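You operate a simulated robot arm through the tools that you are given. There is no shell and no other tool.

The job below is to be done with a simulated robot arm. You get a single attempt, and the scene is never put back.

Task
Stir two scoops of soda into the cooker's water with the paddle.
Fine: use the green scoop and put it back, close the jar, stand the paddle in the grey cup; leave the controls.

Only the result counts: the job must be done as asked and must still hold three seconds after the hand-in. Knocking over, shifting, dropping, spilling or breaking anything else fails it.

Robot
A 7-joint arm with a two-finger parallel gripper, fixed in place. Base frame: the origin is at the foot of the arm, x ahead of it, y to its left, z up. Readings come in mm, degrees, newtons and seconds.
With the tool pointing down near the work surface it reaches from about 100 to 660 mm from the base axis. Its first joint turns from -66.0 to 66.0 degrees. Payload 1.57 kg.
The tool frame sits at the grasp point between the pads (the TCP): z along the fingers, y along the line on which they close. The tips reach 30 mm beyond it. Largest opening 80 mm; finger width 17, thickness 12; the body of the gripper, 40 by 82 mm, starts 80 mm behind the TCP.
Orientation is that of the tool frame in the base frame, as a unit quaternion [w, x, y, z]. With the fingers straight down and closing along the base's y, the tool's x points along the base's -x, its y along +y and its z along -z.

Tools
- The arm moves only by the tool drive_tool. Its argument "series" is a list that holds one entry, the list of rows, each a list of 7 numbers: the shift along the tool's x, y, z in units of 30 mm (1.0 is 30 mm), then the turn, a rotation vector about the tool's x, y, z in units of 6 degrees (1.0 is 6 degrees), then the opening in per cent of the stroke, from 0 (shut) to 100 (fully open). In form: [[[x, y, z, wx, wy, wz, hand], ...]]. A call has 1 to 20 rows; each row shifts and turns the commanded pose from where the row before left it, along the tool's axes as they then stand. A call with a number of a shift or a turn outside -1 to 1 is refused whole. A row lasts 0.2 s, in which the tool goes at most 50 mm and 8.6 degrees; a call with a longer step from one row to the next is refused whole, and so is a gripper value outside its range. A pose out of reach is approached as far as the arm can. The call stops where the force on the tool passes 60 N (or 10 N more than at its start, if that is more) or the arm is blocked; 0.2 s more then pass. The fingers move at their own pace (about 72 mm/s each) and stop on an object; they squeeze with about 41 N. The grip force told is the motor's: it shows also when the fingers shut on nothing. Time passes only in rows, and 0.2 s behind the last, so rows that do not move let the fingers close. The reply holds the time, the measured pose of the TCP, the force on the tool along the base axes, the opening and the grip force, in the units named above and with some noise, with the torque about the TCP (base axes, N m) and any sound that the robot's microphone picked up, and new pictures: "show" is both (left out), scene, wrist or none.
- Cameras (640 x 400 px; columns grow to the right, rows downward): "scene" is fixed at [70.4, 452.2, 1415.9]; the picture's right is [-0.56, -0.83, 0.00], its down [-0.52, 0.36, -0.77] and it looks along [0.64, -0.44, -0.64] (base axes); focal length 214 px, centre (320, 200). "wrist" rides on the gripper at [72, -7, -122] in the tool frame; the picture's right is [0.09, 1.00, 0.00], its down [-0.84, 0.08, -0.54] and it looks along [-0.54, 0.05, 0.84] (tool axes); focal length 238 px, centre (320, 200). There is no depth. A picture from a camera that has moved, and an enlarged one, comes with that camera's place and axes in the base frame and with its lens.
- close_up(camera, box): a new picture of the part [left, top, right, bottom] of that camera's present view, enlarged. The clock stands still meanwhile.
- sign_off(): hands the job in; it is judged then, once.

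Places have to be worked out from the pictures, the camera data and where the tool is seen. Open the gripper and draw the arm clear of the work before you hand the job in, unless the task says otherwise.

The tools are called by a JSON object that holds its "op" and its "data". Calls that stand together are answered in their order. drive_tool: Moves the arm, as the interface text tells. Its arguments: {"type":"object","properties":{"series":{"type":"array"},"show":{"type":"string","enum":["both","scene","wrist","none"]}},"required":["series"]} The other tools are called the same way: close_up (camera, box) takes an enlarged picture of a part of a camera's view; sign_off () hands the job in.

At the start:

```text
time_s: 0.0
eef_pos: [284.0, 141.1, 1303.0]
ee_rot: [0.0, 0.001, 1.0, -0.001]
contact_force: [-1.2, 0.1, 0.2]
ft_torque: [0.01, -0.02, 0.01]
width: 80.0
grip_force: 0.0
```

scene: 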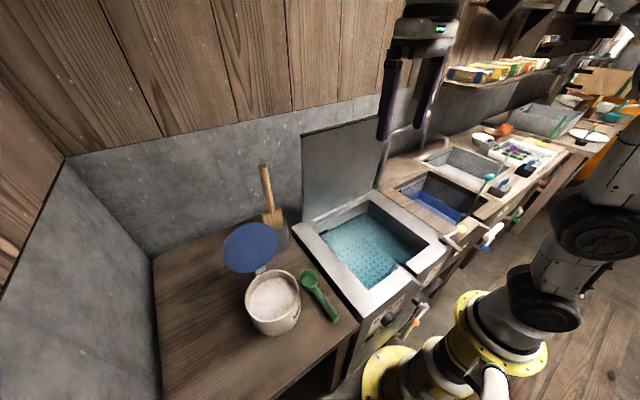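
wrist: 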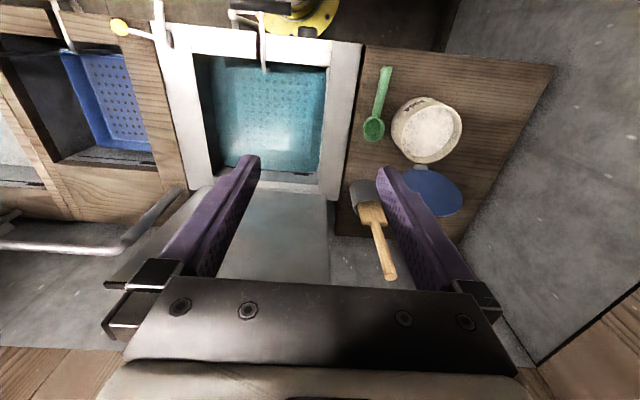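

I begin by looking closely at the cooker, jar, scoop and paddle in both cameras before moving anything.

{"op": "close_up", "data": {"camera": "scene", "box": [200, 150, 360, 350]}}

{"op": "close_up", "data": {"camera": "scene", "box": [290, 180, 470, 340]}}

{"op": "close_up", "data": {"camera": "wrist", "box": [330, 50, 480, 290]}}

{"op": "close_up", "data": {"camera": "wrist", "box": [150, 0, 390, 220]}}

```text
2.00 times, centred on (280, 250) of scene
camera zoom: at [70.4, 452.2, 1415.9], right [-0.56, -0.83, 0.0], down [-0.52, 0.36, -0.77], along [0.64, -0.44, -0.64], focal length 429 px, centre (400, 100)
```

zoom: 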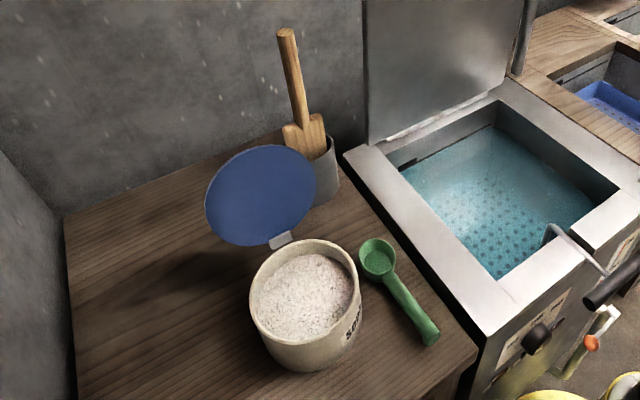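

```text
2.50 times, centred on (380, 260) of scene
camera zoom: at [70.4, 452.2, 1415.9], right [-0.56, -0.83, 0.0], down [-0.52, 0.36, -0.77], along [0.64, -0.44, -0.64], focal length 536 px, centre (170, 50)
```

zoom: 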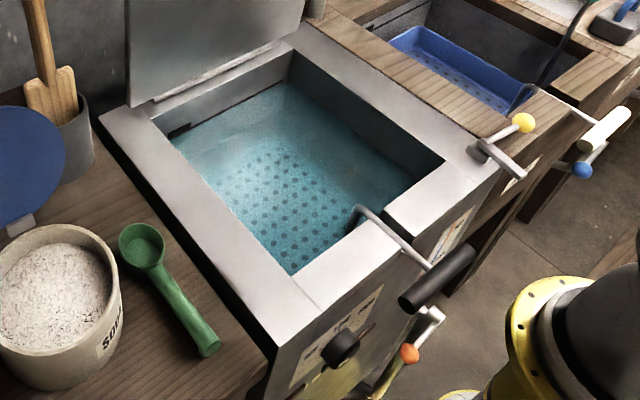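

```text
1.67 times, centred on (405, 170) of wrist
camera zoom: at [212.0, 133.9, 1425.1], right [-0.09, 1.0, 0.0], down [0.84, 0.08, 0.54], along [0.54, 0.05, -0.84], focal length 397 px, centre (178, 250)
```

zoom: 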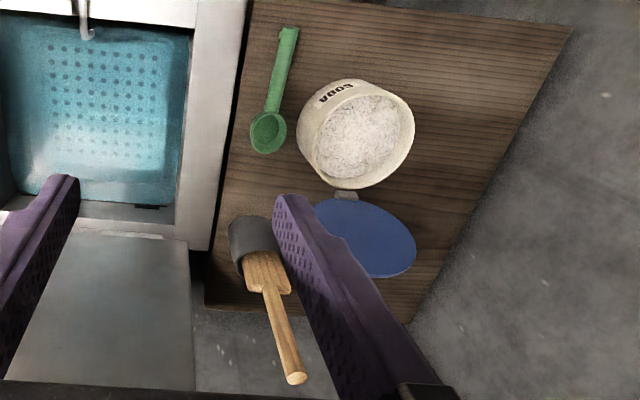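

```text
1.82 times, centred on (270, 110) of wrist
camera zoom: at [212.0, 133.9, 1425.1], right [-0.09, 1.0, 0.0], down [0.84, 0.08, 0.54], along [0.54, 0.05, -0.84], focal length 433 px, centre (411, 364)
```

zoom: 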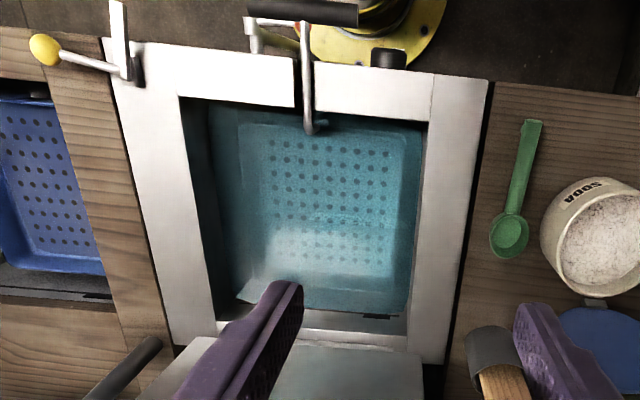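

Triangulating the two views puts the jar rim centre near (356, 400, 885). The scoop bowl is near (375, 285, 828) with its handle end near (240, 289, 826), and the paddle top is near (580, 300, 1112). I move the wrist camera towards the bench to refine these.

{"op": "drive_tool", "data": {"series": [[[0.4, 0.853, 0.729, 0, 0, 0, 100], [0.4, 0.853, 0.729, 0, 0, 0, 100], [0.4, 0.853, 0.729, 0, 0, 0, 100], [0.4, 0.853, 0.729, 0, 0, 0, 100], [0.4, 0.853, 0.729, 0, 0, 0, 100], [0.4, 0.853, 0.729, 0, 0, 0, 100], [0.4, 0.853, 0.729, 0, 0, 0, 100]]], "show": "both"}}

```text
time_s: 1.6
eef_pos: [202.1, 320.0, 1150.8]
ee_rot: [0.0, 0.0, 1.0, 0.0]
contact_force: [-0.4, 0.4, 0.3]
ft_torque: [0.0, 0.01, 0.0]
width: 80.1
grip_force: 0.0
camera wrist: at [128.7, 313.5, 1272.5], right [-0.09, 1.0, 0.0], down [0.84, 0.08, 0.54], along [0.54, 0.05, -0.84], focal length 238 px, centre (320, 200)
```

scene: 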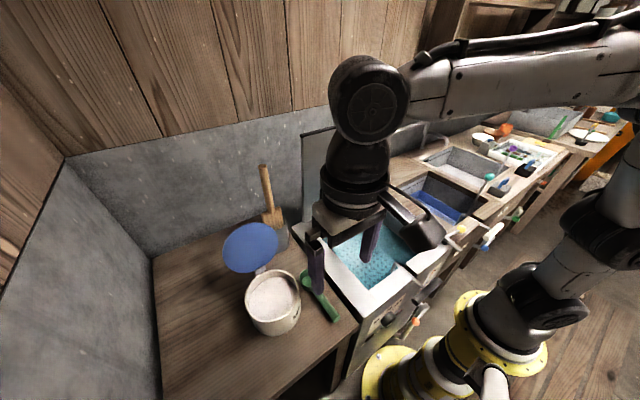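
wrist: 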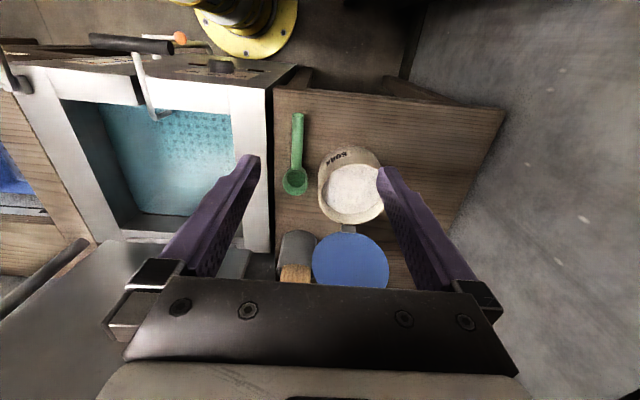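

I take enlarged views of the scoop, jar and cup from here.

{"op": "close_up", "data": {"camera": "wrist", "box": [260, 90, 420, 190]}}

{"op": "close_up", "data": {"camera": "wrist", "box": [240, 190, 400, 290]}}

{"op": "close_up", "data": {"camera": "wrist", "box": [20, 20, 300, 260]}}

{"op": "close_up", "data": {"camera": "scene", "box": [215, 150, 345, 345]}}

```text
4.00 times, centred on (340, 140) of wrist
camera zoom: at [128.7, 313.5, 1272.5], right [-0.09, 1.0, 0.0], down [0.84, 0.08, 0.54], along [0.54, 0.05, -0.84], focal length 953 px, centre (240, 440)
```

zoom: 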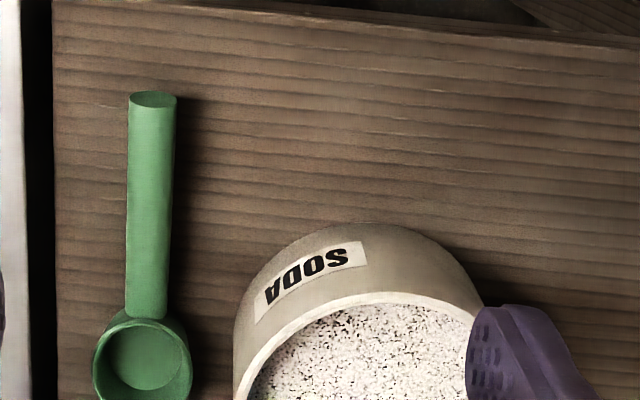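

```text
4.00 times, centred on (320, 240) of wrist
camera zoom: at [128.7, 313.5, 1272.5], right [-0.09, 1.0, 0.0], down [0.84, 0.08, 0.54], along [0.54, 0.05, -0.84], focal length 953 px, centre (320, 40)
```

zoom: 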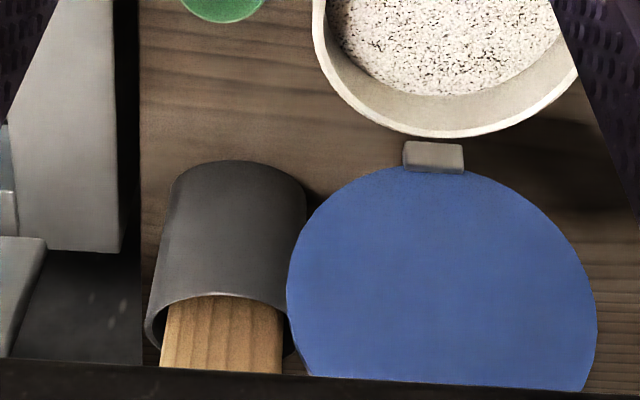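

```text
1.67 times, centred on (160, 140) of wrist
camera zoom: at [128.7, 313.5, 1272.5], right [-0.09, 1.0, 0.0], down [0.84, 0.08, 0.54], along [0.54, 0.05, -0.84], focal length 397 px, centre (587, 300)
```

zoom: 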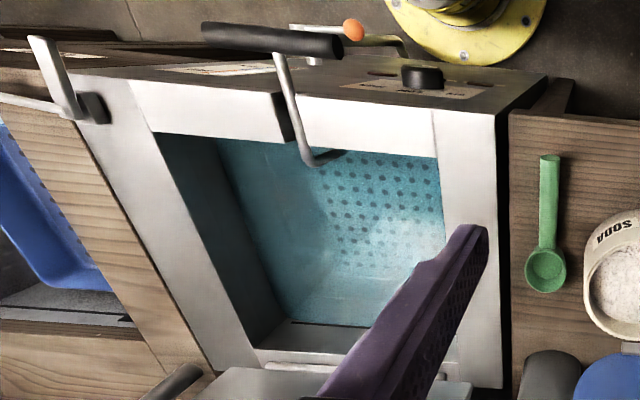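

```text
2.05 times, centred on (280, 248) of scene
camera zoom: at [70.4, 452.2, 1415.9], right [-0.56, -0.83, 0.0], down [-0.52, 0.36, -0.77], along [0.64, -0.44, -0.64], focal length 440 px, centre (402, 103)
```

zoom: 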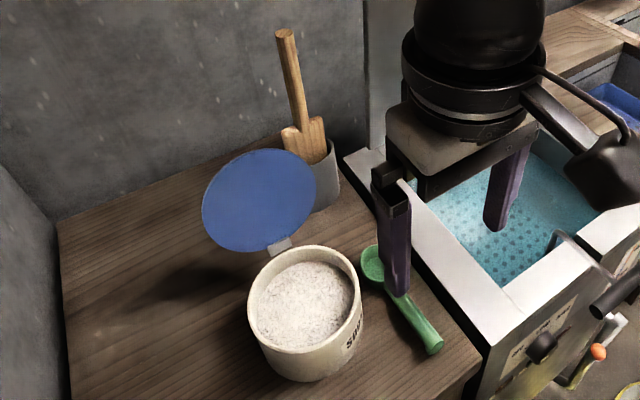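

The scoop handle runs along x at y≈285, from x≈236 to the bowl at about x≈367. Table height is still uncertain (795–816), so I go lower in front of the scoop and tilt the tool 30° forward for a flatter side view.

{"op": "drive_tool", "data": {"series": [[[0, -0.143, 0.957, 0, 0, 0, 100], [0, -0.143, 0.957, 0, 0, 0, 100], [0, -0.143, 0.957, 0, 0, 0, 100], [0, -0.143, 0.957, 0, 0, 0, 100], [0, -0.143, 0.957, 0, 0, 0, 100], [0, -0.143, 0.957, 0, 0, 0, 100], [0, -0.143, 0.957, 0, 0, 0, 100], [0, 0, 0, 0, -1, 0, 100], [0, 0, 0, 0, -1, 0, 100], [0, 0, 0, 0, -1, 0, 100], [0, 0, 0, 0, -1, 0, 100], [0, 0, 0, 0, -1, 0, 100]]], "show": "both"}}

```text
time_s: 4.2
eef_pos: [244.7, 268.9, 948.2]
ee_rot: [0.258, 0.0, 0.966, 0.001]
contact_force: [-0.8, 0.3, 0.2]
ft_torque: [0.03, 0.01, 0.0]
width: 80.2
grip_force: 0.1
out of reach, approached as far as the arm can: row 10, 11, 12
camera wrist: at [119.8, 261.3, 1018.3], right [-0.08, 1.0, -0.04], down [0.45, 0.08, 0.89], along [0.89, 0.05, -0.46], focal length 238 px, centre (320, 200)
```

scene: 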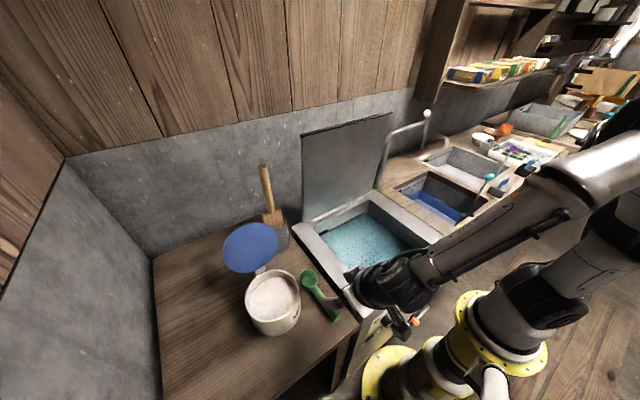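
wrist: 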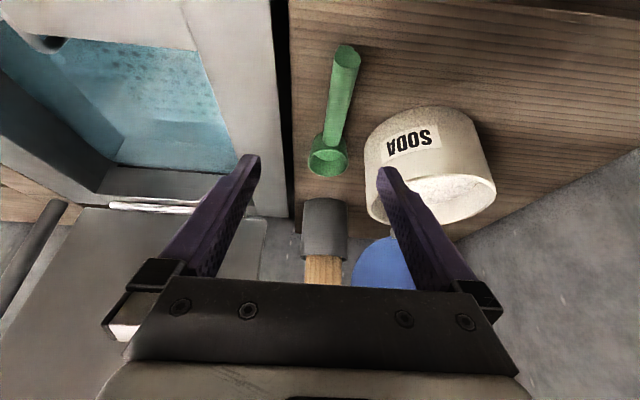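

The 30° tilt at that spot was just beyond reach: the arm stopped at (245, 269, 948) with the tilt achieved. From this flatter angle I enlarge the scoop and jar to measure their heights.

{"op": "close_up", "data": {"camera": "wrist", "box": [290, 30, 390, 190]}}

{"op": "close_up", "data": {"camera": "wrist", "box": [350, 90, 510, 250]}}

{"op": "close_up", "data": {"camera": "wrist", "box": [0, 0, 300, 230]}}

{"op": "close_up", "data": {"camera": "scene", "box": [280, 100, 460, 300]}}

```text
2.50 times, centred on (340, 110) of wrist
camera zoom: at [119.8, 261.3, 1018.3], right [-0.08, 1.0, -0.04], down [0.45, 0.08, 0.89], along [0.89, 0.05, -0.46], focal length 596 px, centre (270, 425)
```

zoom: 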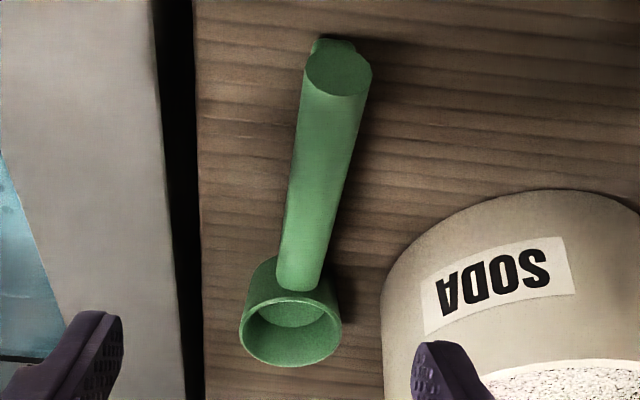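

```text
2.50 times, centred on (430, 170) of wrist
camera zoom: at [119.8, 261.3, 1018.3], right [-0.08, 1.0, -0.04], down [0.45, 0.08, 0.89], along [0.89, 0.05, -0.46], focal length 596 px, centre (45, 275)
```

zoom: 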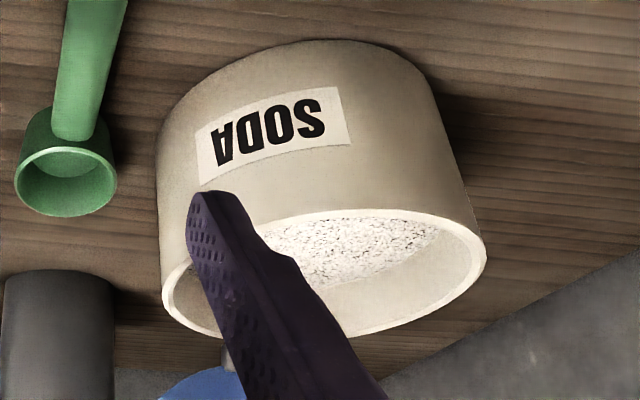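

```text
1.74 times, centred on (150, 115) of wrist
camera zoom: at [119.8, 261.3, 1018.3], right [-0.08, 1.0, -0.04], down [0.45, 0.08, 0.89], along [0.89, 0.05, -0.46], focal length 414 px, centre (616, 348)
```

zoom: 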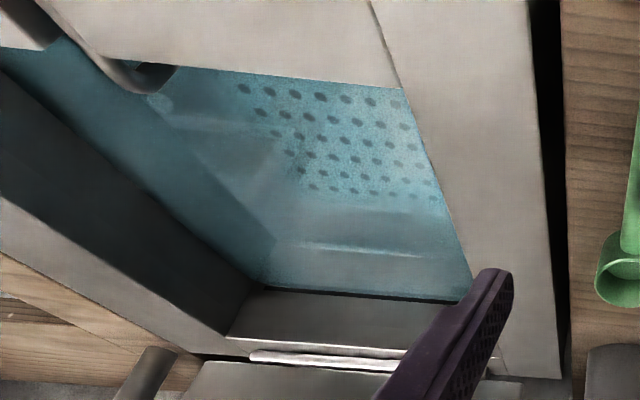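

```text
2.00 times, centred on (370, 200) of scene
camera zoom: at [70.4, 452.3, 1415.9], right [-0.56, -0.83, 0.0], down [-0.52, 0.36, -0.77], along [0.64, -0.44, -0.64], focal length 429 px, centre (220, 200)
```

zoom: 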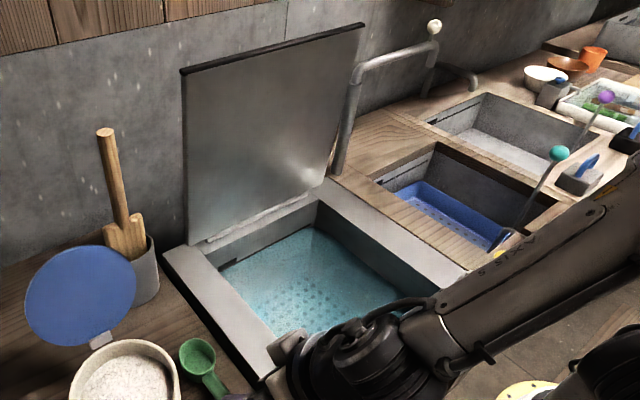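

The scoop's handle is raised on a small foot: handle axis at z≈830, about 20 mm thick, y≈284. The bowl rim is at about (364, 284, 839), the table at about 800, and the jar rim at about 890 with the soda about 25 mm below it. I go to a pre-grasp above the handle, keeping the 30° tilt if it can be reached.

{"op": "drive_tool", "data": {"series": [[[0.155, 0.26, 0.835, 0, 0, 0, 65], [0.155, 0.26, 0.835, 0, 0, 0, 65], [0, 0, 0, 0, 0, 0, 65]]], "show": "both"}}

```text
time_s: 5.0
eef_pos: [259.2, 283.9, 898.0]
ee_rot: [0.259, 0.0, 0.966, 0.0]
contact_force: [-0.6, -0.9, 0.0]
ft_torque: [-0.02, -0.01, -0.01]
width: 51.8
grip_force: 0.1
camera wrist: at [135.9, 277.2, 969.9], right [-0.08, 1.0, -0.05], down [0.45, 0.08, 0.89], along [0.89, 0.05, -0.46], focal length 238 px, centre (320, 200)
```

scene: 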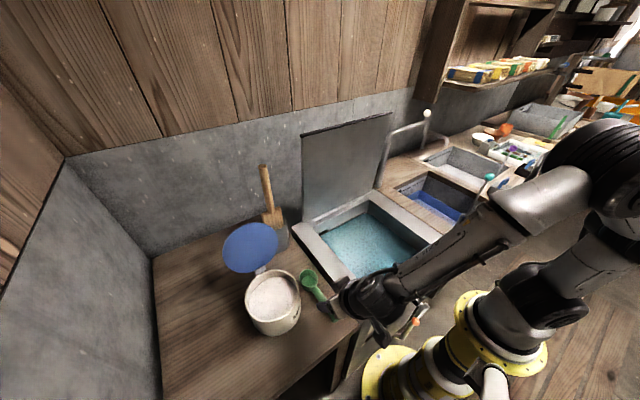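
wrist: 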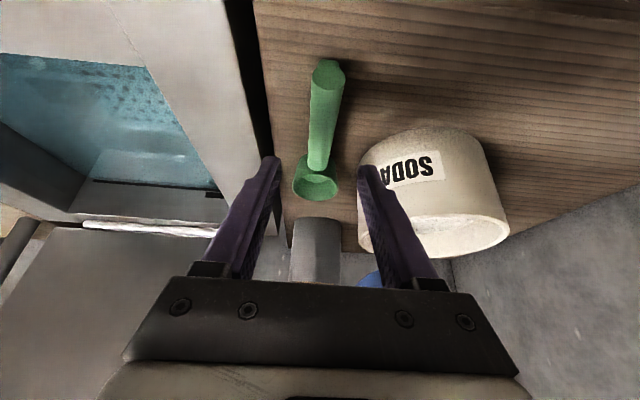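

The 30° tilt holds at (259, 284, 898) and the handle sits centred between the fingers. I lower straight down to z≈836, where the tips are about 5 mm above the table, with the fingers still open.

{"op": "drive_tool", "data": {"series": [[[0.266, 0, 0.443, 0, 0, 0, 65], [0.266, 0, 0.443, 0, 0, 0, 65], [0.266, 0, 0.443, 0, 0, 0, 65], [0.266, 0, 0.443, 0, 0, 0, 65]]], "show": "both"}}

```text
time_s: 6.0
eef_pos: [258.1, 283.9, 836.2]
ee_rot: [0.259, 0.0, 0.966, 0.0]
contact_force: [-0.6, 0.1, 0.3]
ft_torque: [0.02, 0.0, -0.02]
width: 51.8
grip_force: 0.0
camera wrist: at [134.6, 277.6, 908.0], right [-0.08, 1.0, -0.05], down [0.45, 0.08, 0.89], along [0.89, 0.05, -0.46], focal length 238 px, centre (320, 200)
```

scene: 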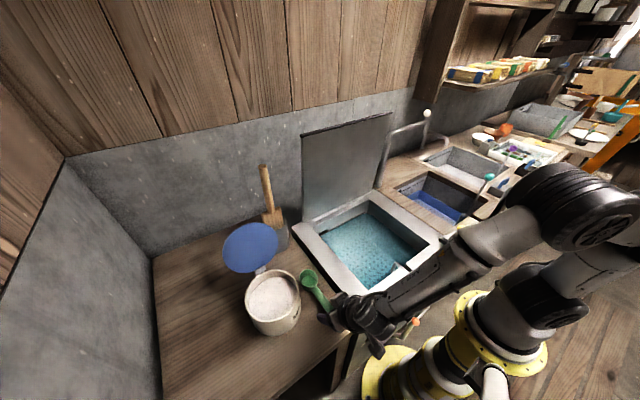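
wrist: 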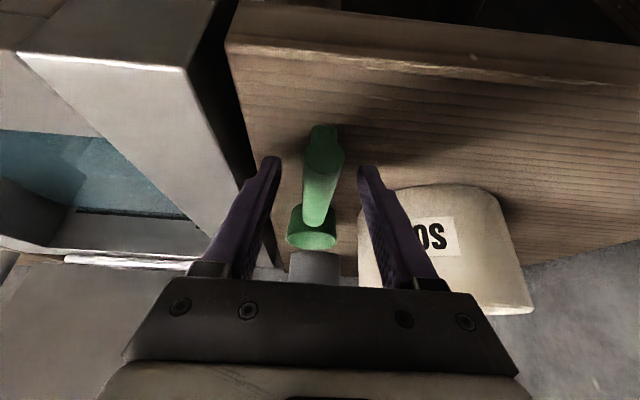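

No contact so far; I enlarge the grip area to check the handle lies between the pads before closing.

{"op": "close_up", "data": {"camera": "wrist", "box": [230, 100, 430, 280]}}

{"op": "close_up", "data": {"camera": "scene", "box": [250, 240, 450, 370]}}

```text
2.22 times, centred on (330, 190) of wrist
camera zoom: at [134.6, 277.6, 908.0], right [-0.08, 1.0, -0.05], down [0.45, 0.08, 0.89], along [0.89, 0.05, -0.46], focal length 530 px, centre (298, 222)
```

zoom: 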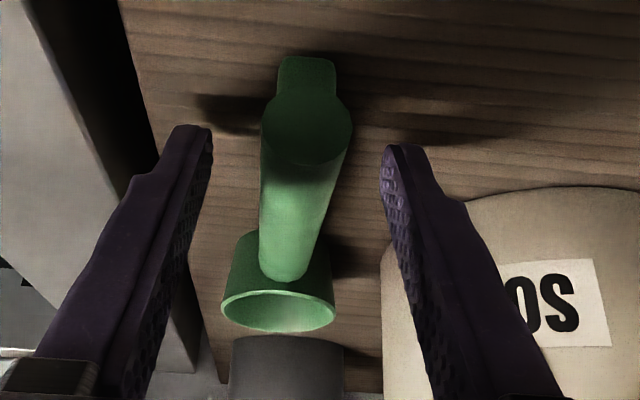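

```text
3.08 times, centred on (350, 305) of scene
camera zoom: at [70.4, 452.2, 1415.9], right [-0.56, -0.83, 0.0], down [-0.52, 0.36, -0.77], along [0.64, -0.44, -0.64], focal length 660 px, centre (228, -123)
```

zoom: 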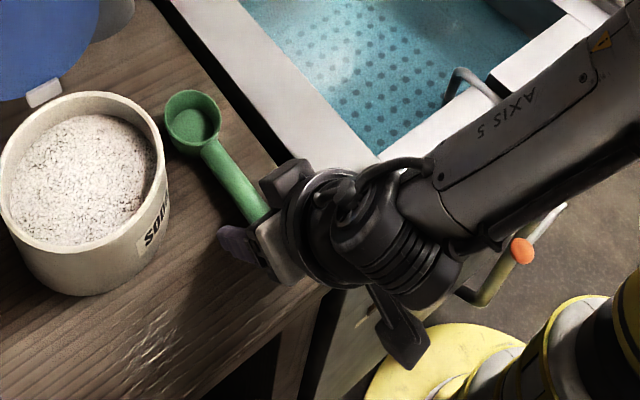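

The handle is centred between the pads, so I close on it and let the grip settle.

{"op": "drive_tool", "data": {"series": [[[0, 0, 0, 0, 0, 0, 0], [0, 0, 0, 0, 0, 0, 0], [0, 0, 0, 0, 0, 0, 0], [0, 0, 0, 0, 0, 0, 0]]], "show": "wrist"}}

```text
time_s: 7.0
eef_pos: [257.8, 283.7, 837.8]
ee_rot: [0.259, 0.0, 0.966, 0.0]
contact_force: [-0.3, 1.4, -0.8]
ft_torque: [-0.01, 0.07, 0.01]
width: 20.6
grip_force: 34.5
camera wrist: at [134.5, 277.5, 908.1], right [-0.08, 1.0, -0.05], down [0.45, 0.08, 0.89], along [0.89, 0.05, -0.46], focal length 238 px, centre (320, 200)
```

wrist: 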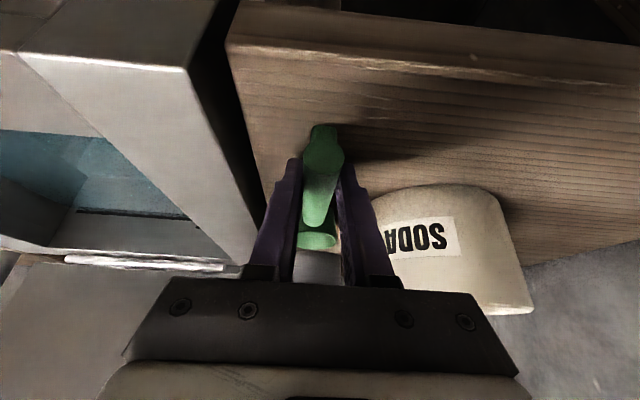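

Gripped at 20.6 mm width with 34 N. I lift the scoop straight up 100 mm, keeping it level.

{"op": "drive_tool", "data": {"series": [[[-0.25, 0, -0.433, 0, 0, 0, 0], [-0.354, 0, -0.613, 0, 0, 0, 0], [-0.354, 0, -0.613, 0, 0, 0, 0], [-0.354, 0, -0.613, 0, 0, 0, 0], [-0.354, 0, -0.613, 0, 0, 0, 0]]], "show": "both"}}

```text
time_s: 8.2
eef_pos: [259.3, 283.6, 938.2]
ee_rot: [0.259, -0.001, 0.966, -0.001]
contact_force: [0.1, 0.3, -0.5]
ft_torque: [0.01, 0.05, -0.02]
width: 20.6
grip_force: 34.6
camera wrist: at [134.9, 277.2, 1009.3], right [-0.08, 1.0, -0.05], down [0.45, 0.08, 0.89], along [0.89, 0.05, -0.46], focal length 238 px, centre (320, 200)
```

scene: 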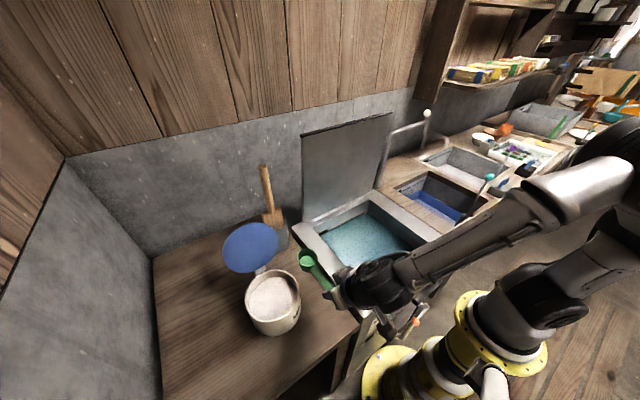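
wrist: 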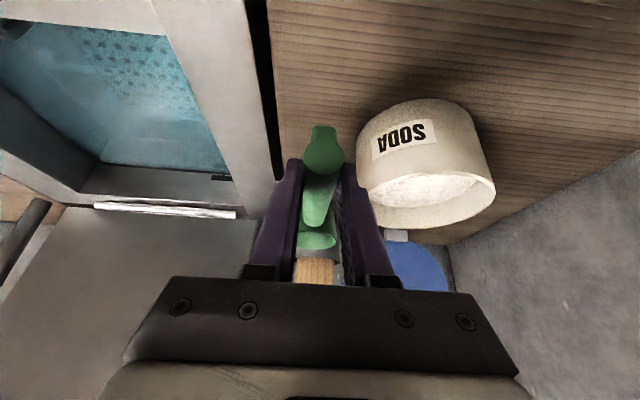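

The scoop is held level and nothing has shifted. While it is still empty I rehearse the dump: first I move over the cooker water, whose opening I judge at x 245–530, y −135 to 160, rim z≈827.

{"op": "drive_tool", "data": {"series": [[[-0.277, -0.933, -0.138, 0, 0, 0, 0], [-0.277, -0.933, -0.138, 0, 0, 0, 0], [-0.277, -0.933, -0.138, 0, 0, 0, 0], [-0.277, -0.933, -0.138, 0, 0, 0, 0], [-0.277, -0.933, -0.138, 0, 0, 0, 0], [-0.277, -0.933, -0.138, 0, 0, 0, 0], [-0.277, -0.933, -0.138, 0, 0, 0, 0], [-0.277, -0.933, -0.138, 0, 0, 0, 0]]], "show": "both"}}

```text
time_s: 10.0
eef_pos: [300.9, 58.8, 1000.6]
ee_rot: [0.26, 0.001, 0.966, 0.0]
contact_force: [0.2, 0.6, -0.7]
ft_torque: [0.02, 0.02, 0.03]
width: 20.5
grip_force: 34.2
camera wrist: at [175.8, 51.7, 1070.7], right [-0.08, 1.0, -0.05], down [0.45, 0.08, 0.89], along [0.89, 0.05, -0.46], focal length 238 px, centre (320, 200)
```

scene: 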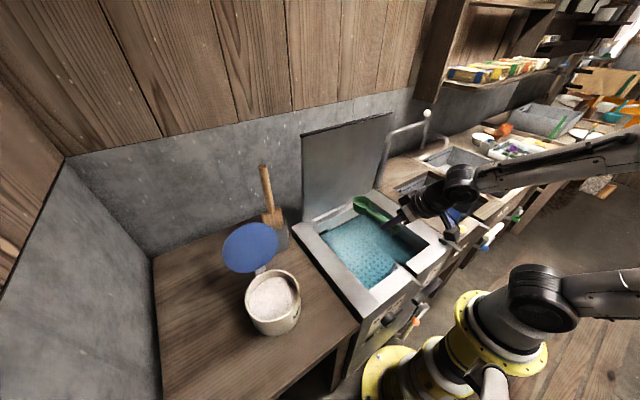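
wrist: 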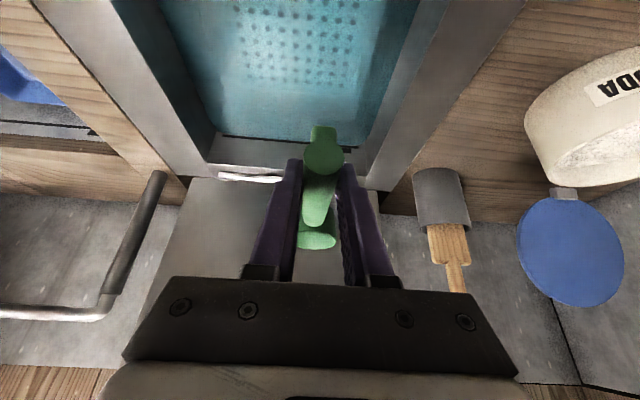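

The scoop is over the water. I rehearse the roll about its handle axis (towards −y), starting with 55°.

{"op": "drive_tool", "data": {"series": [[[0, 0, 0, -1, 0, 0.577, 0], [0, 0, 0, -1, 0, 0.577, 0], [0, 0, 0, -1, 0, 0.577, 0], [0, 0, 0, -1, 0, 0.577, 0], [0, 0, 0, -1, 0, 0.577, 0], [0, 0, 0, -1, 0, 0.577, 0], [0, 0, 0, -1, 0, 0.577, 0], [0, 0, 0, -1, 0, 0.577, 0]]], "show": "both"}}

```text
time_s: 11.8
eef_pos: [299.2, 60.1, 1000.1]
ee_rot: [0.23, 0.12, 0.854, 0.451]
contact_force: [-0.6, -0.2, -0.6]
ft_torque: [0.0, 0.03, 0.03]
width: 20.7
grip_force: 34.4
camera wrist: at [176.0, -1.9, 1034.6], right [-0.08, 0.6, 0.79], down [0.45, -0.69, 0.57], along [0.89, 0.41, -0.22], focal length 238 px, centre (320, 200)
```

scene: 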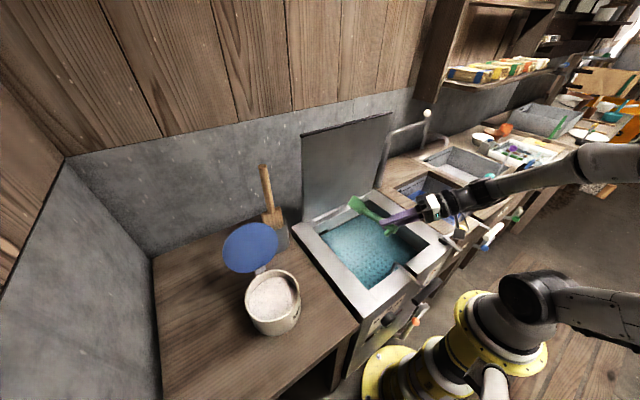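
wrist: 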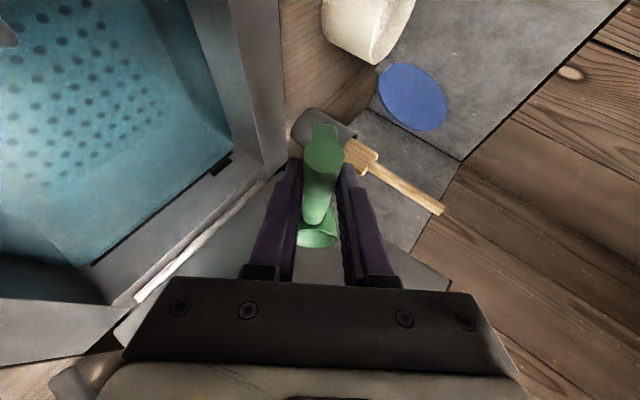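

Good, 55° of roll is reached without trouble. I continue by another 55–60° to see whether about 115° is possible.

{"op": "drive_tool", "data": {"series": [[[0, 0, 0, -1, 0, 0.577, 0], [0, 0, 0, -1, 0, 0.577, 0], [0, 0, 0, -1, 0, 0.577, 0], [0, 0, 0, -1, 0, 0.577, 0], [0, 0, 0, -1, 0, 0.577, 0], [0, 0, 0, -1, 0, 0.577, 0], [0, 0, 0, -1, 0, 0.577, 0], [0, 0, 0, -1, 0, 0.577, 0], [0, 0, 0, -1, 0, 0.577, 0]]], "show": "both"}}

```text
time_s: 13.8
eef_pos: [299.5, 59.7, 999.1]
ee_rot: [0.133, 0.221, 0.499, 0.827]
contact_force: [-0.5, 0.3, -0.3]
ft_torque: [-0.03, 0.06, 0.03]
width: 20.6
grip_force: 34.3
camera wrist: at [176.5, 1.4, 962.1], right [-0.08, -0.42, 0.9], down [0.45, -0.82, -0.35], along [0.89, 0.38, 0.26], focal length 238 px, centre (320, 200)
```

scene: 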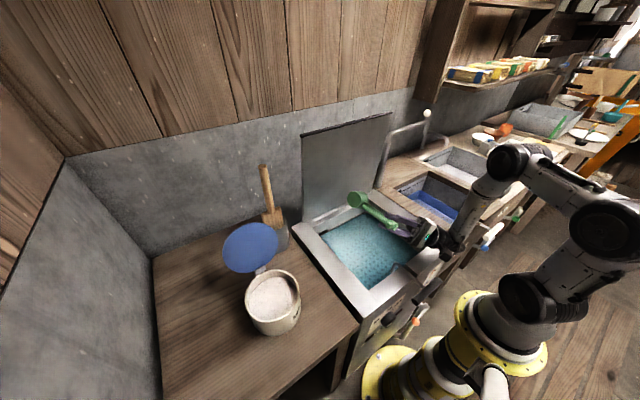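
wrist: 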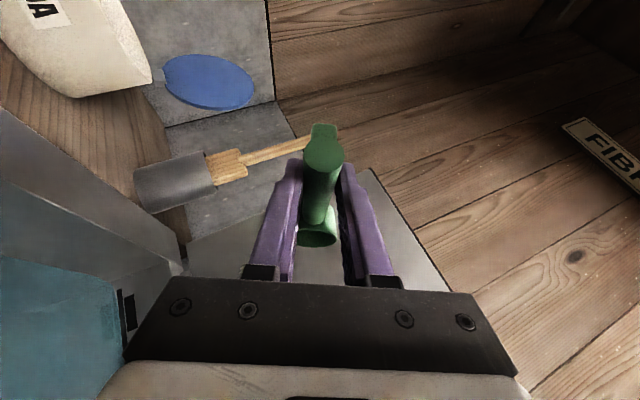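

A roll of 118° is reachable over the water, so the dump motion works. I roll back to level, then yaw 45° so the scoop can enter the jar pointing outward from the base.

{"op": "drive_tool", "data": {"series": [[[0, 0, 0, 1, 0, -0.577, 0], [0, 0, 0, 1, 0, -0.577, 0], [0, 0, 0, 1, 0, -0.577, 0], [0, 0, 0, 1, 0, -0.577, 0], [0, 0, 0, 1, 0, -0.577, 0], [0, 0, 0, 1, 0, -0.577, 0], [0, 0, 0, 1, 0, -0.577, 0], [0, 0, 0, 1, 0, -0.577, 0], [0, 0, 0, 1, 0, -0.577, 0], [0, 0, 0, 1, 0, -0.577, 0], [0, 0, 0, 1, 0, -0.577, 0], [0, 0, 0, 1, 0, -0.577, 0], [0, 0, 0, 1, 0, -0.577, 0], [0, 0, 0, 1, 0, -0.577, 0], [0, 0, 0, 1, 0, -0.577, 0], [0, 0, 0, 1, 0, -0.577, 0], [0, 0, 0, 1, 0, -0.577, 0]]], "show": "none"}}

{"op": "drive_tool", "data": {"series": [[[0, 0, 0, -0.536, 0, -0.928, 0], [0, 0, 0, -0.536, 0, -0.928, 0], [0, 0, 0, -0.536, 0, -0.928, 0], [0, 0, 0, -0.536, 0, -0.928, 0], [0, 0, 0, -0.536, 0, -0.928, 0], [0, 0, 0, -0.536, 0, -0.928, 0], [0, 0, 0, -0.536, 0, -0.928, 0]]], "show": "both"}}

```text
time_s: 17.4
eef_pos: [298.7, 59.8, 1000.6]
ee_rot: [0.259, 0.0, 0.966, 0.0]
contact_force: [0.2, 0.4, -1.2]
ft_torque: [-0.05, 0.07, 0.0]
width: 20.8
grip_force: 34.1
```

```text
time_s: 19.0
eef_pos: [300.1, 60.8, 999.1]
ee_rot: [0.238, -0.371, 0.892, 0.1]
contact_force: [-0.3, 0.6, 0.1]
ft_torque: [0.0, 0.01, -0.02]
width: 20.6
grip_force: 33.8
camera wrist: at [217.2, -32.1, 1070.0], right [-0.76, 0.65, -0.05], down [0.27, 0.38, 0.89], along [0.59, 0.66, -0.46], focal length 238 px, centre (320, 200)
```

scene: 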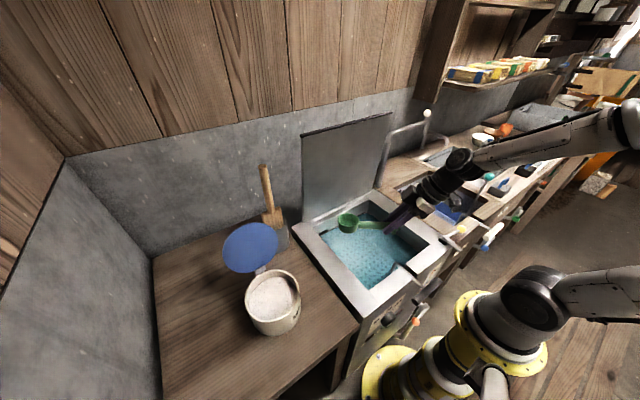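
wrist: 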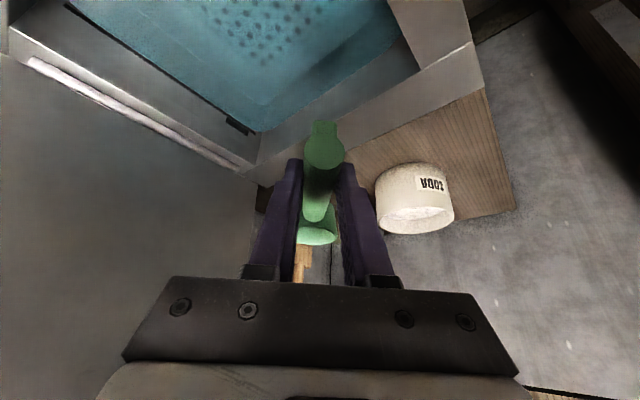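

Level again and yawed 45°, with the bowl still over the water. I carry it across to hover above the jar.

{"op": "drive_tool", "data": {"series": [[[-0.5556, 0.741, 0.321, 0, 0, 0, 0], [-0.5556, 0.741, 0.321, 0, 0, 0, 0], [-0.5556, 0.741, 0.321, 0, 0, 0, 0], [-0.5556, 0.741, 0.321, 0, 0, 0, 0], [-0.5556, 0.741, 0.321, 0, 0, 0, 0], [-0.5556, 0.741, 0.321, 0, 0, 0, 0], [-0.5556, 0.741, 0.321, 0, 0, 0, 0], [-0.5556, 0.741, 0.321, 0, 0, 0, 0], [-0.5556, 0.741, 0.321, 0, 0, 0, 0]]], "show": "both"}}

{"op": "close_up", "data": {"camera": "scene", "box": [200, 210, 360, 350]}}

{"op": "close_up", "data": {"camera": "wrist", "box": [230, 50, 420, 270]}}

```text
time_s: 21.0
eef_pos: [282.4, 324.9, 1000.6]
ee_rot: [0.239, -0.37, 0.893, 0.099]
contact_force: [0.0, -0.4, -0.7]
ft_torque: [-0.01, 0.06, 0.0]
width: 20.7
grip_force: 34.4
camera wrist: at [198.9, 231.6, 1071.2], right [-0.76, 0.65, -0.05], down [0.27, 0.38, 0.89], along [0.59, 0.66, -0.46], focal length 238 px, centre (320, 200)
```

scene: 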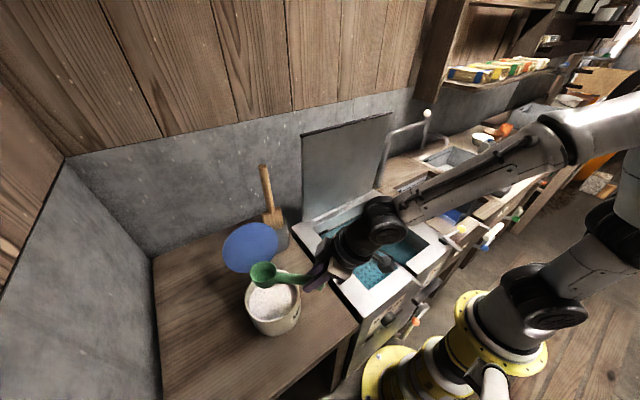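
wrist: 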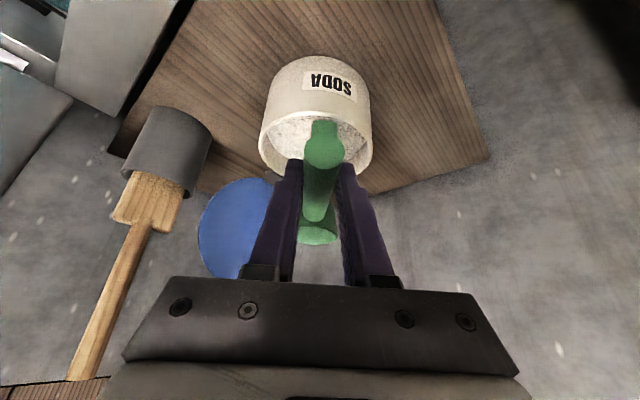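

```text
2.86 times, centred on (280, 280) of scene
camera zoom: at [70.4, 452.2, 1415.9], right [-0.56, -0.83, 0.0], down [-0.52, 0.36, -0.77], along [0.64, -0.44, -0.64], focal length 613 px, centre (434, -29)
```

zoom: 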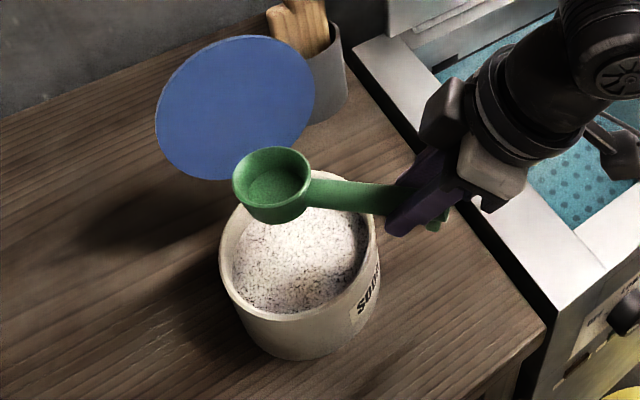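

```text
1.82 times, centred on (325, 160) of wrist
camera zoom: at [198.9, 231.6, 1071.2], right [-0.76, 0.65, -0.05], down [0.27, 0.38, 0.89], along [0.59, 0.66, -0.46], focal length 433 px, centre (311, 273)
```

zoom: 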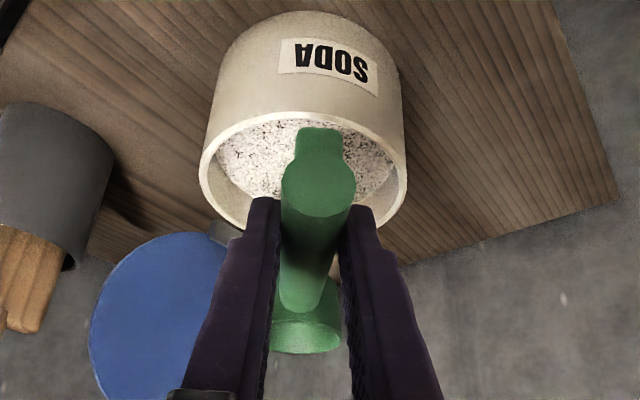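

The scoop hovers level over the jar. I zoom in to measure how far the soda surface lies below the rim before dipping.

{"op": "close_up", "data": {"camera": "scene", "box": [240, 255, 310, 340]}}

{"op": "close_up", "data": {"camera": "wrist", "box": [250, 90, 390, 180]}}

```text
4.71 times, centred on (275, 298) of scene
camera zoom: at [70.4, 452.2, 1415.9], right [-0.56, -0.83, 0.0], down [-0.52, 0.36, -0.77], along [0.64, -0.44, -0.64], focal length 1009 px, centre (532, -259)
```

zoom: 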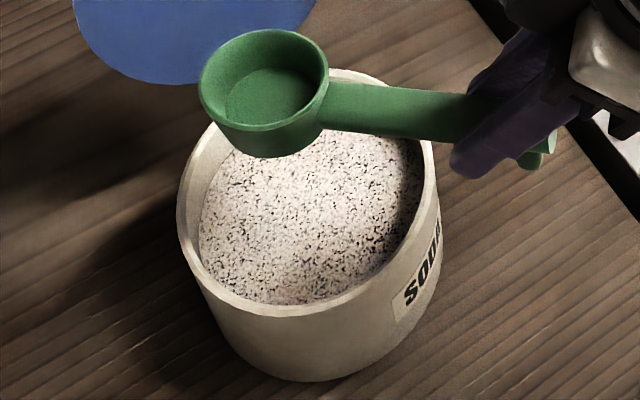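

```text
4.44 times, centred on (320, 135) of wrist
camera zoom: at [198.9, 231.6, 1071.2], right [-0.76, 0.65, -0.05], down [0.27, 0.38, 0.89], along [0.59, 0.66, -0.46], focal length 1059 px, centre (320, 489)
```

zoom: 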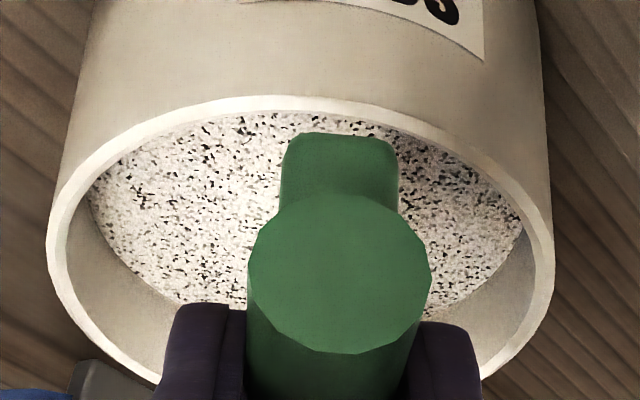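

I measure the jar rim at z≈895, outer radius 67 mm, centre near (357, 397), and the soda surface at about z≈866. I raise 60 mm, pitch the bowl down 60° and bring it over the jar mouth, then check before dipping.

{"op": "drive_tool", "data": {"series": [[[-0.5, 0, -0.866, 0, 0, 0, 0], [-0.5, 0, -0.866, 0, 0, 0, 0], [0, 0, 0, 0, 1, 0, 0], [0, 0, 0, 0, 1, 0, 0], [0, 0, 0, 0, 1, 0, 0], [0, 0, 0, 0, 1, 0, 0], [0, 0, 0, 0, 1, 0, 0], [0, 0, 0, 0, 1, 0, 0], [0, 0, 0, 0, 1, 0, 0], [0, 0, 0, 0, 1, 0, 0], [0, 0, 0, 0, 1, 0, 0], [0, 0, 0, 0, 1, 0, 0], [-0.717, 0, -0.225, 0, 0, 0, 0], [-0.717, 0, -0.225, 0, 0, 0, 0]]], "show": "both"}}

{"op": "close_up", "data": {"camera": "scene", "box": [200, 200, 360, 350]}}

{"op": "close_up", "data": {"camera": "wrist", "box": [230, 20, 420, 270]}}

```text
time_s: 24.0
eef_pos: [312.4, 354.6, 1050.7]
ee_rot: [-0.239, -0.37, 0.892, -0.099]
contact_force: [0.2, -0.1, 0.1]
ft_torque: [0.0, -0.02, -0.01]
width: 20.5
grip_force: 34.4
camera wrist: at [315.8, 349.2, 1193.1], right [-0.76, 0.65, 0.05], down [0.65, 0.76, 0.05], along [0.0, 0.07, -1.0], focal length 238 px, centre (320, 200)
```

scene: 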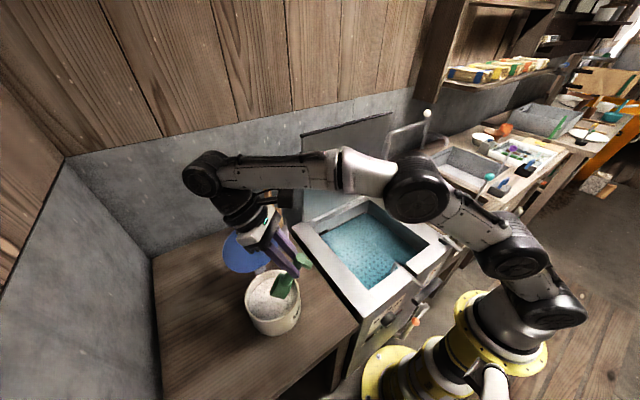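
wrist: 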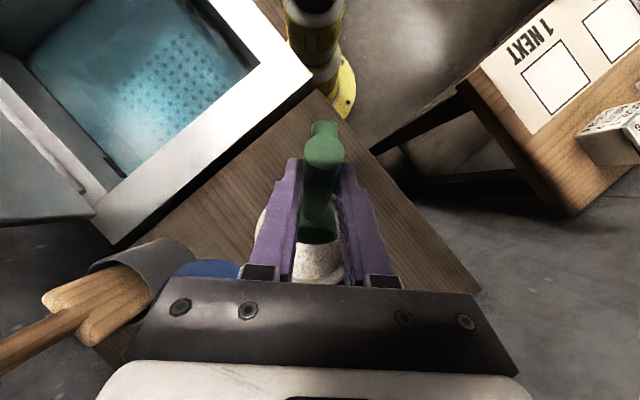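

```text
2.67 times, centred on (280, 275) of scene
camera zoom: at [70.4, 452.2, 1415.9], right [-0.56, -0.83, 0.0], down [-0.52, 0.36, -0.77], along [0.64, -0.44, -0.64], focal length 572 px, centre (427, 0)
```

zoom: 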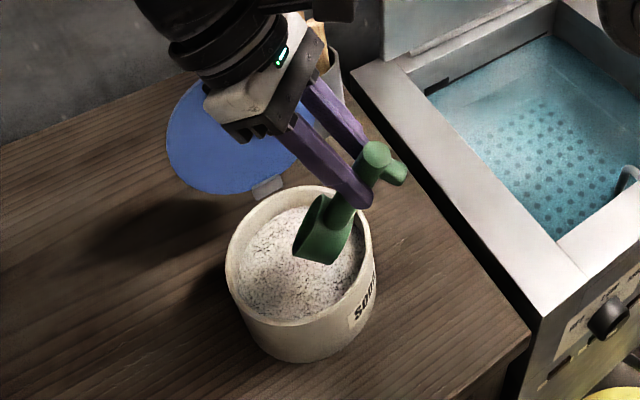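

```text
1.60 times, centred on (325, 145) of wrist
camera zoom: at [315.8, 349.2, 1193.1], right [-0.76, 0.65, 0.05], down [0.65, 0.76, 0.05], along [0.0, 0.07, -1.0], focal length 381 px, centre (312, 288)
```

zoom: 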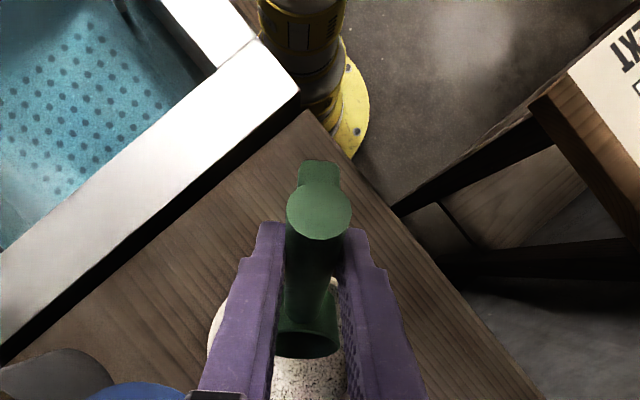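

The bowl points down into the jar mouth and everything is clear. I lower the first 52 mm, to just above the soda, and watch the force.

{"op": "drive_tool", "data": {"series": [[[-0.217, 0, 0.375, 0, 0, 0, 0], [-0.217, 0, 0.375, 0, 0, 0, 0], [-0.217, 0, 0.375, 0, 0, 0, 0], [-0.217, 0, 0.375, 0, 0, 0, 0]]], "show": "scene"}}

{"op": "close_up", "data": {"camera": "scene", "box": [220, 220, 330, 350]}}

```text
time_s: 25.0
eef_pos: [311.1, 355.4, 998.9]
ee_rot: [-0.239, -0.37, 0.892, -0.099]
contact_force: [0.1, 0.0, -0.5]
ft_torque: [0.01, 0.02, 0.01]
width: 20.5
grip_force: 34.6
```

scene: 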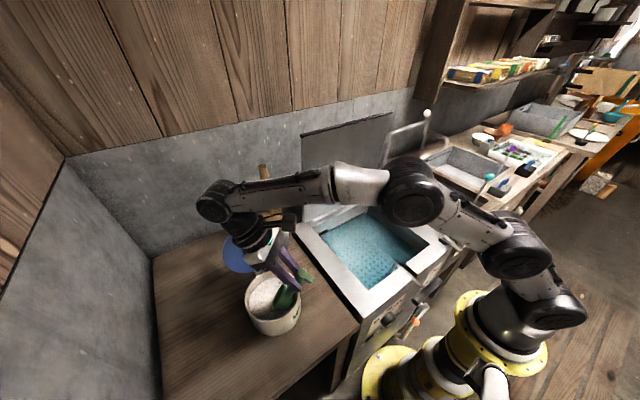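

```text
3.08 times, centred on (275, 285) of scene
camera zoom: at [70.4, 452.2, 1415.9], right [-0.56, -0.83, 0.0], down [-0.52, 0.36, -0.77], along [0.64, -0.44, -0.64], focal length 660 px, centre (458, -62)
```

zoom: 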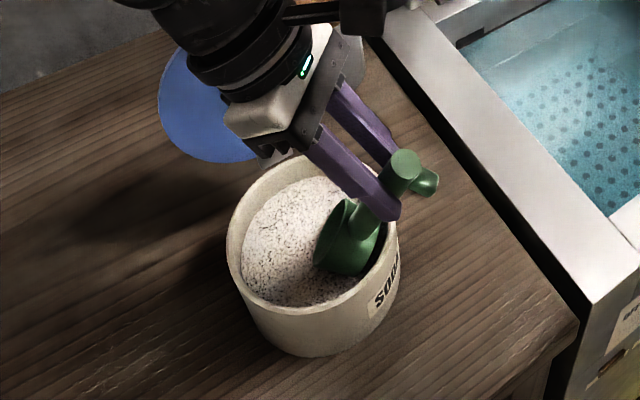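

No contact force yet and the bowl edge is at the soda surface. I dip the remaining 42 mm slowly.

{"op": "drive_tool", "data": {"series": [[[-0.14, 0, 0.242, 0, 0, 0, 0], [-0.14, 0, 0.242, 0, 0, 0, 0], [-0.14, 0, 0.242, 0, 0, 0, 0], [-0.14, 0, 0.242, 0, 0, 0, 0], [-0.14, 0, 0.242, 0, 0, 0, 0]]], "show": "scene"}}

{"op": "close_up", "data": {"camera": "scene", "box": [220, 220, 330, 350]}}

```text
time_s: 26.2
eef_pos: [313.0, 356.8, 959.0]
ee_rot: [-0.233, -0.37, 0.894, -0.096]
contact_force: [10.3, 8.1, 11.9]
ft_torque: [0.58, -0.72, -0.01]
width: 20.6
grip_force: 34.0
```

scene: 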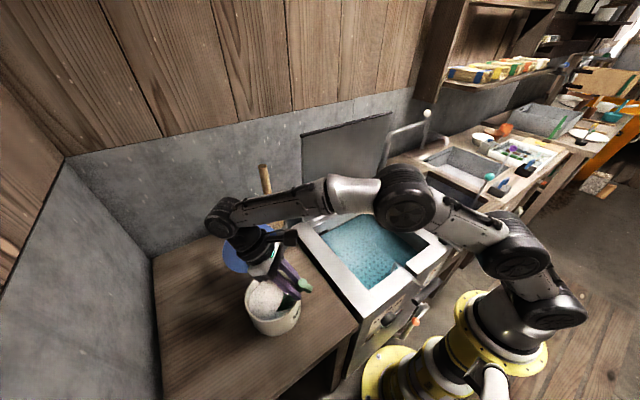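

```text
3.08 times, centred on (275, 285) of scene
camera zoom: at [70.6, 452.3, 1415.9], right [-0.56, -0.83, 0.0], down [-0.52, 0.36, -0.77], along [0.64, -0.44, -0.64], focal length 660 px, centre (458, -62)
```

zoom: 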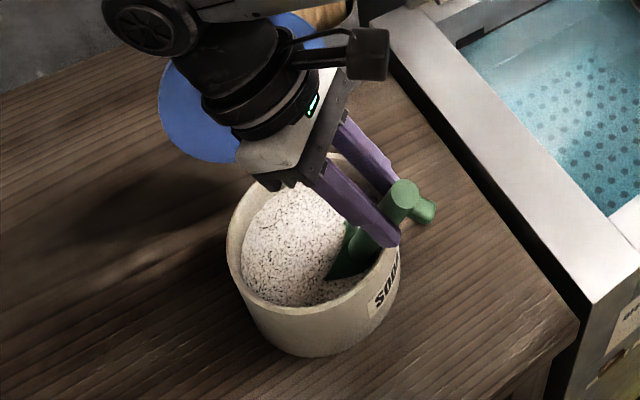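

The force reading (about 13 N outward, 12 N up) says the bowl's back is pressing on the jar's near wall; the jar itself hasn't moved. I move the scoop 10 mm towards the jar's centre to relieve it.

{"op": "drive_tool", "data": {"series": [[[-0.1445, 0, -0.0835, 0, 0, 0, 0], [-0.1445, 0, -0.0835, 0, 0, 0, 0]]], "show": "none"}}

{"op": "close_up", "data": {"camera": "scene", "box": [220, 220, 330, 350]}}

```text
time_s: 26.8
eef_pos: [319.3, 362.7, 955.3]
ee_rot: [-0.242, -0.37, 0.891, -0.101]
contact_force: [-0.4, 0.0, -0.4]
ft_torque: [0.01, 0.02, -0.01]
width: 20.8
grip_force: 34.3
```

```text
3.08 times, centred on (275, 285) of scene
camera zoom: at [70.4, 452.2, 1415.9], right [-0.56, -0.83, 0.0], down [-0.52, 0.36, -0.77], along [0.64, -0.44, -0.64], focal length 660 px, centre (458, -62)
```

zoom: 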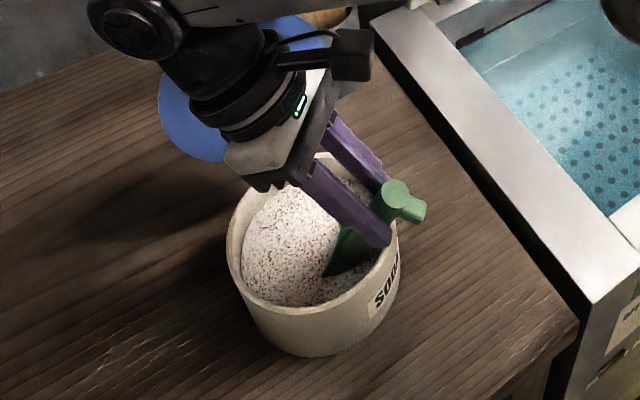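

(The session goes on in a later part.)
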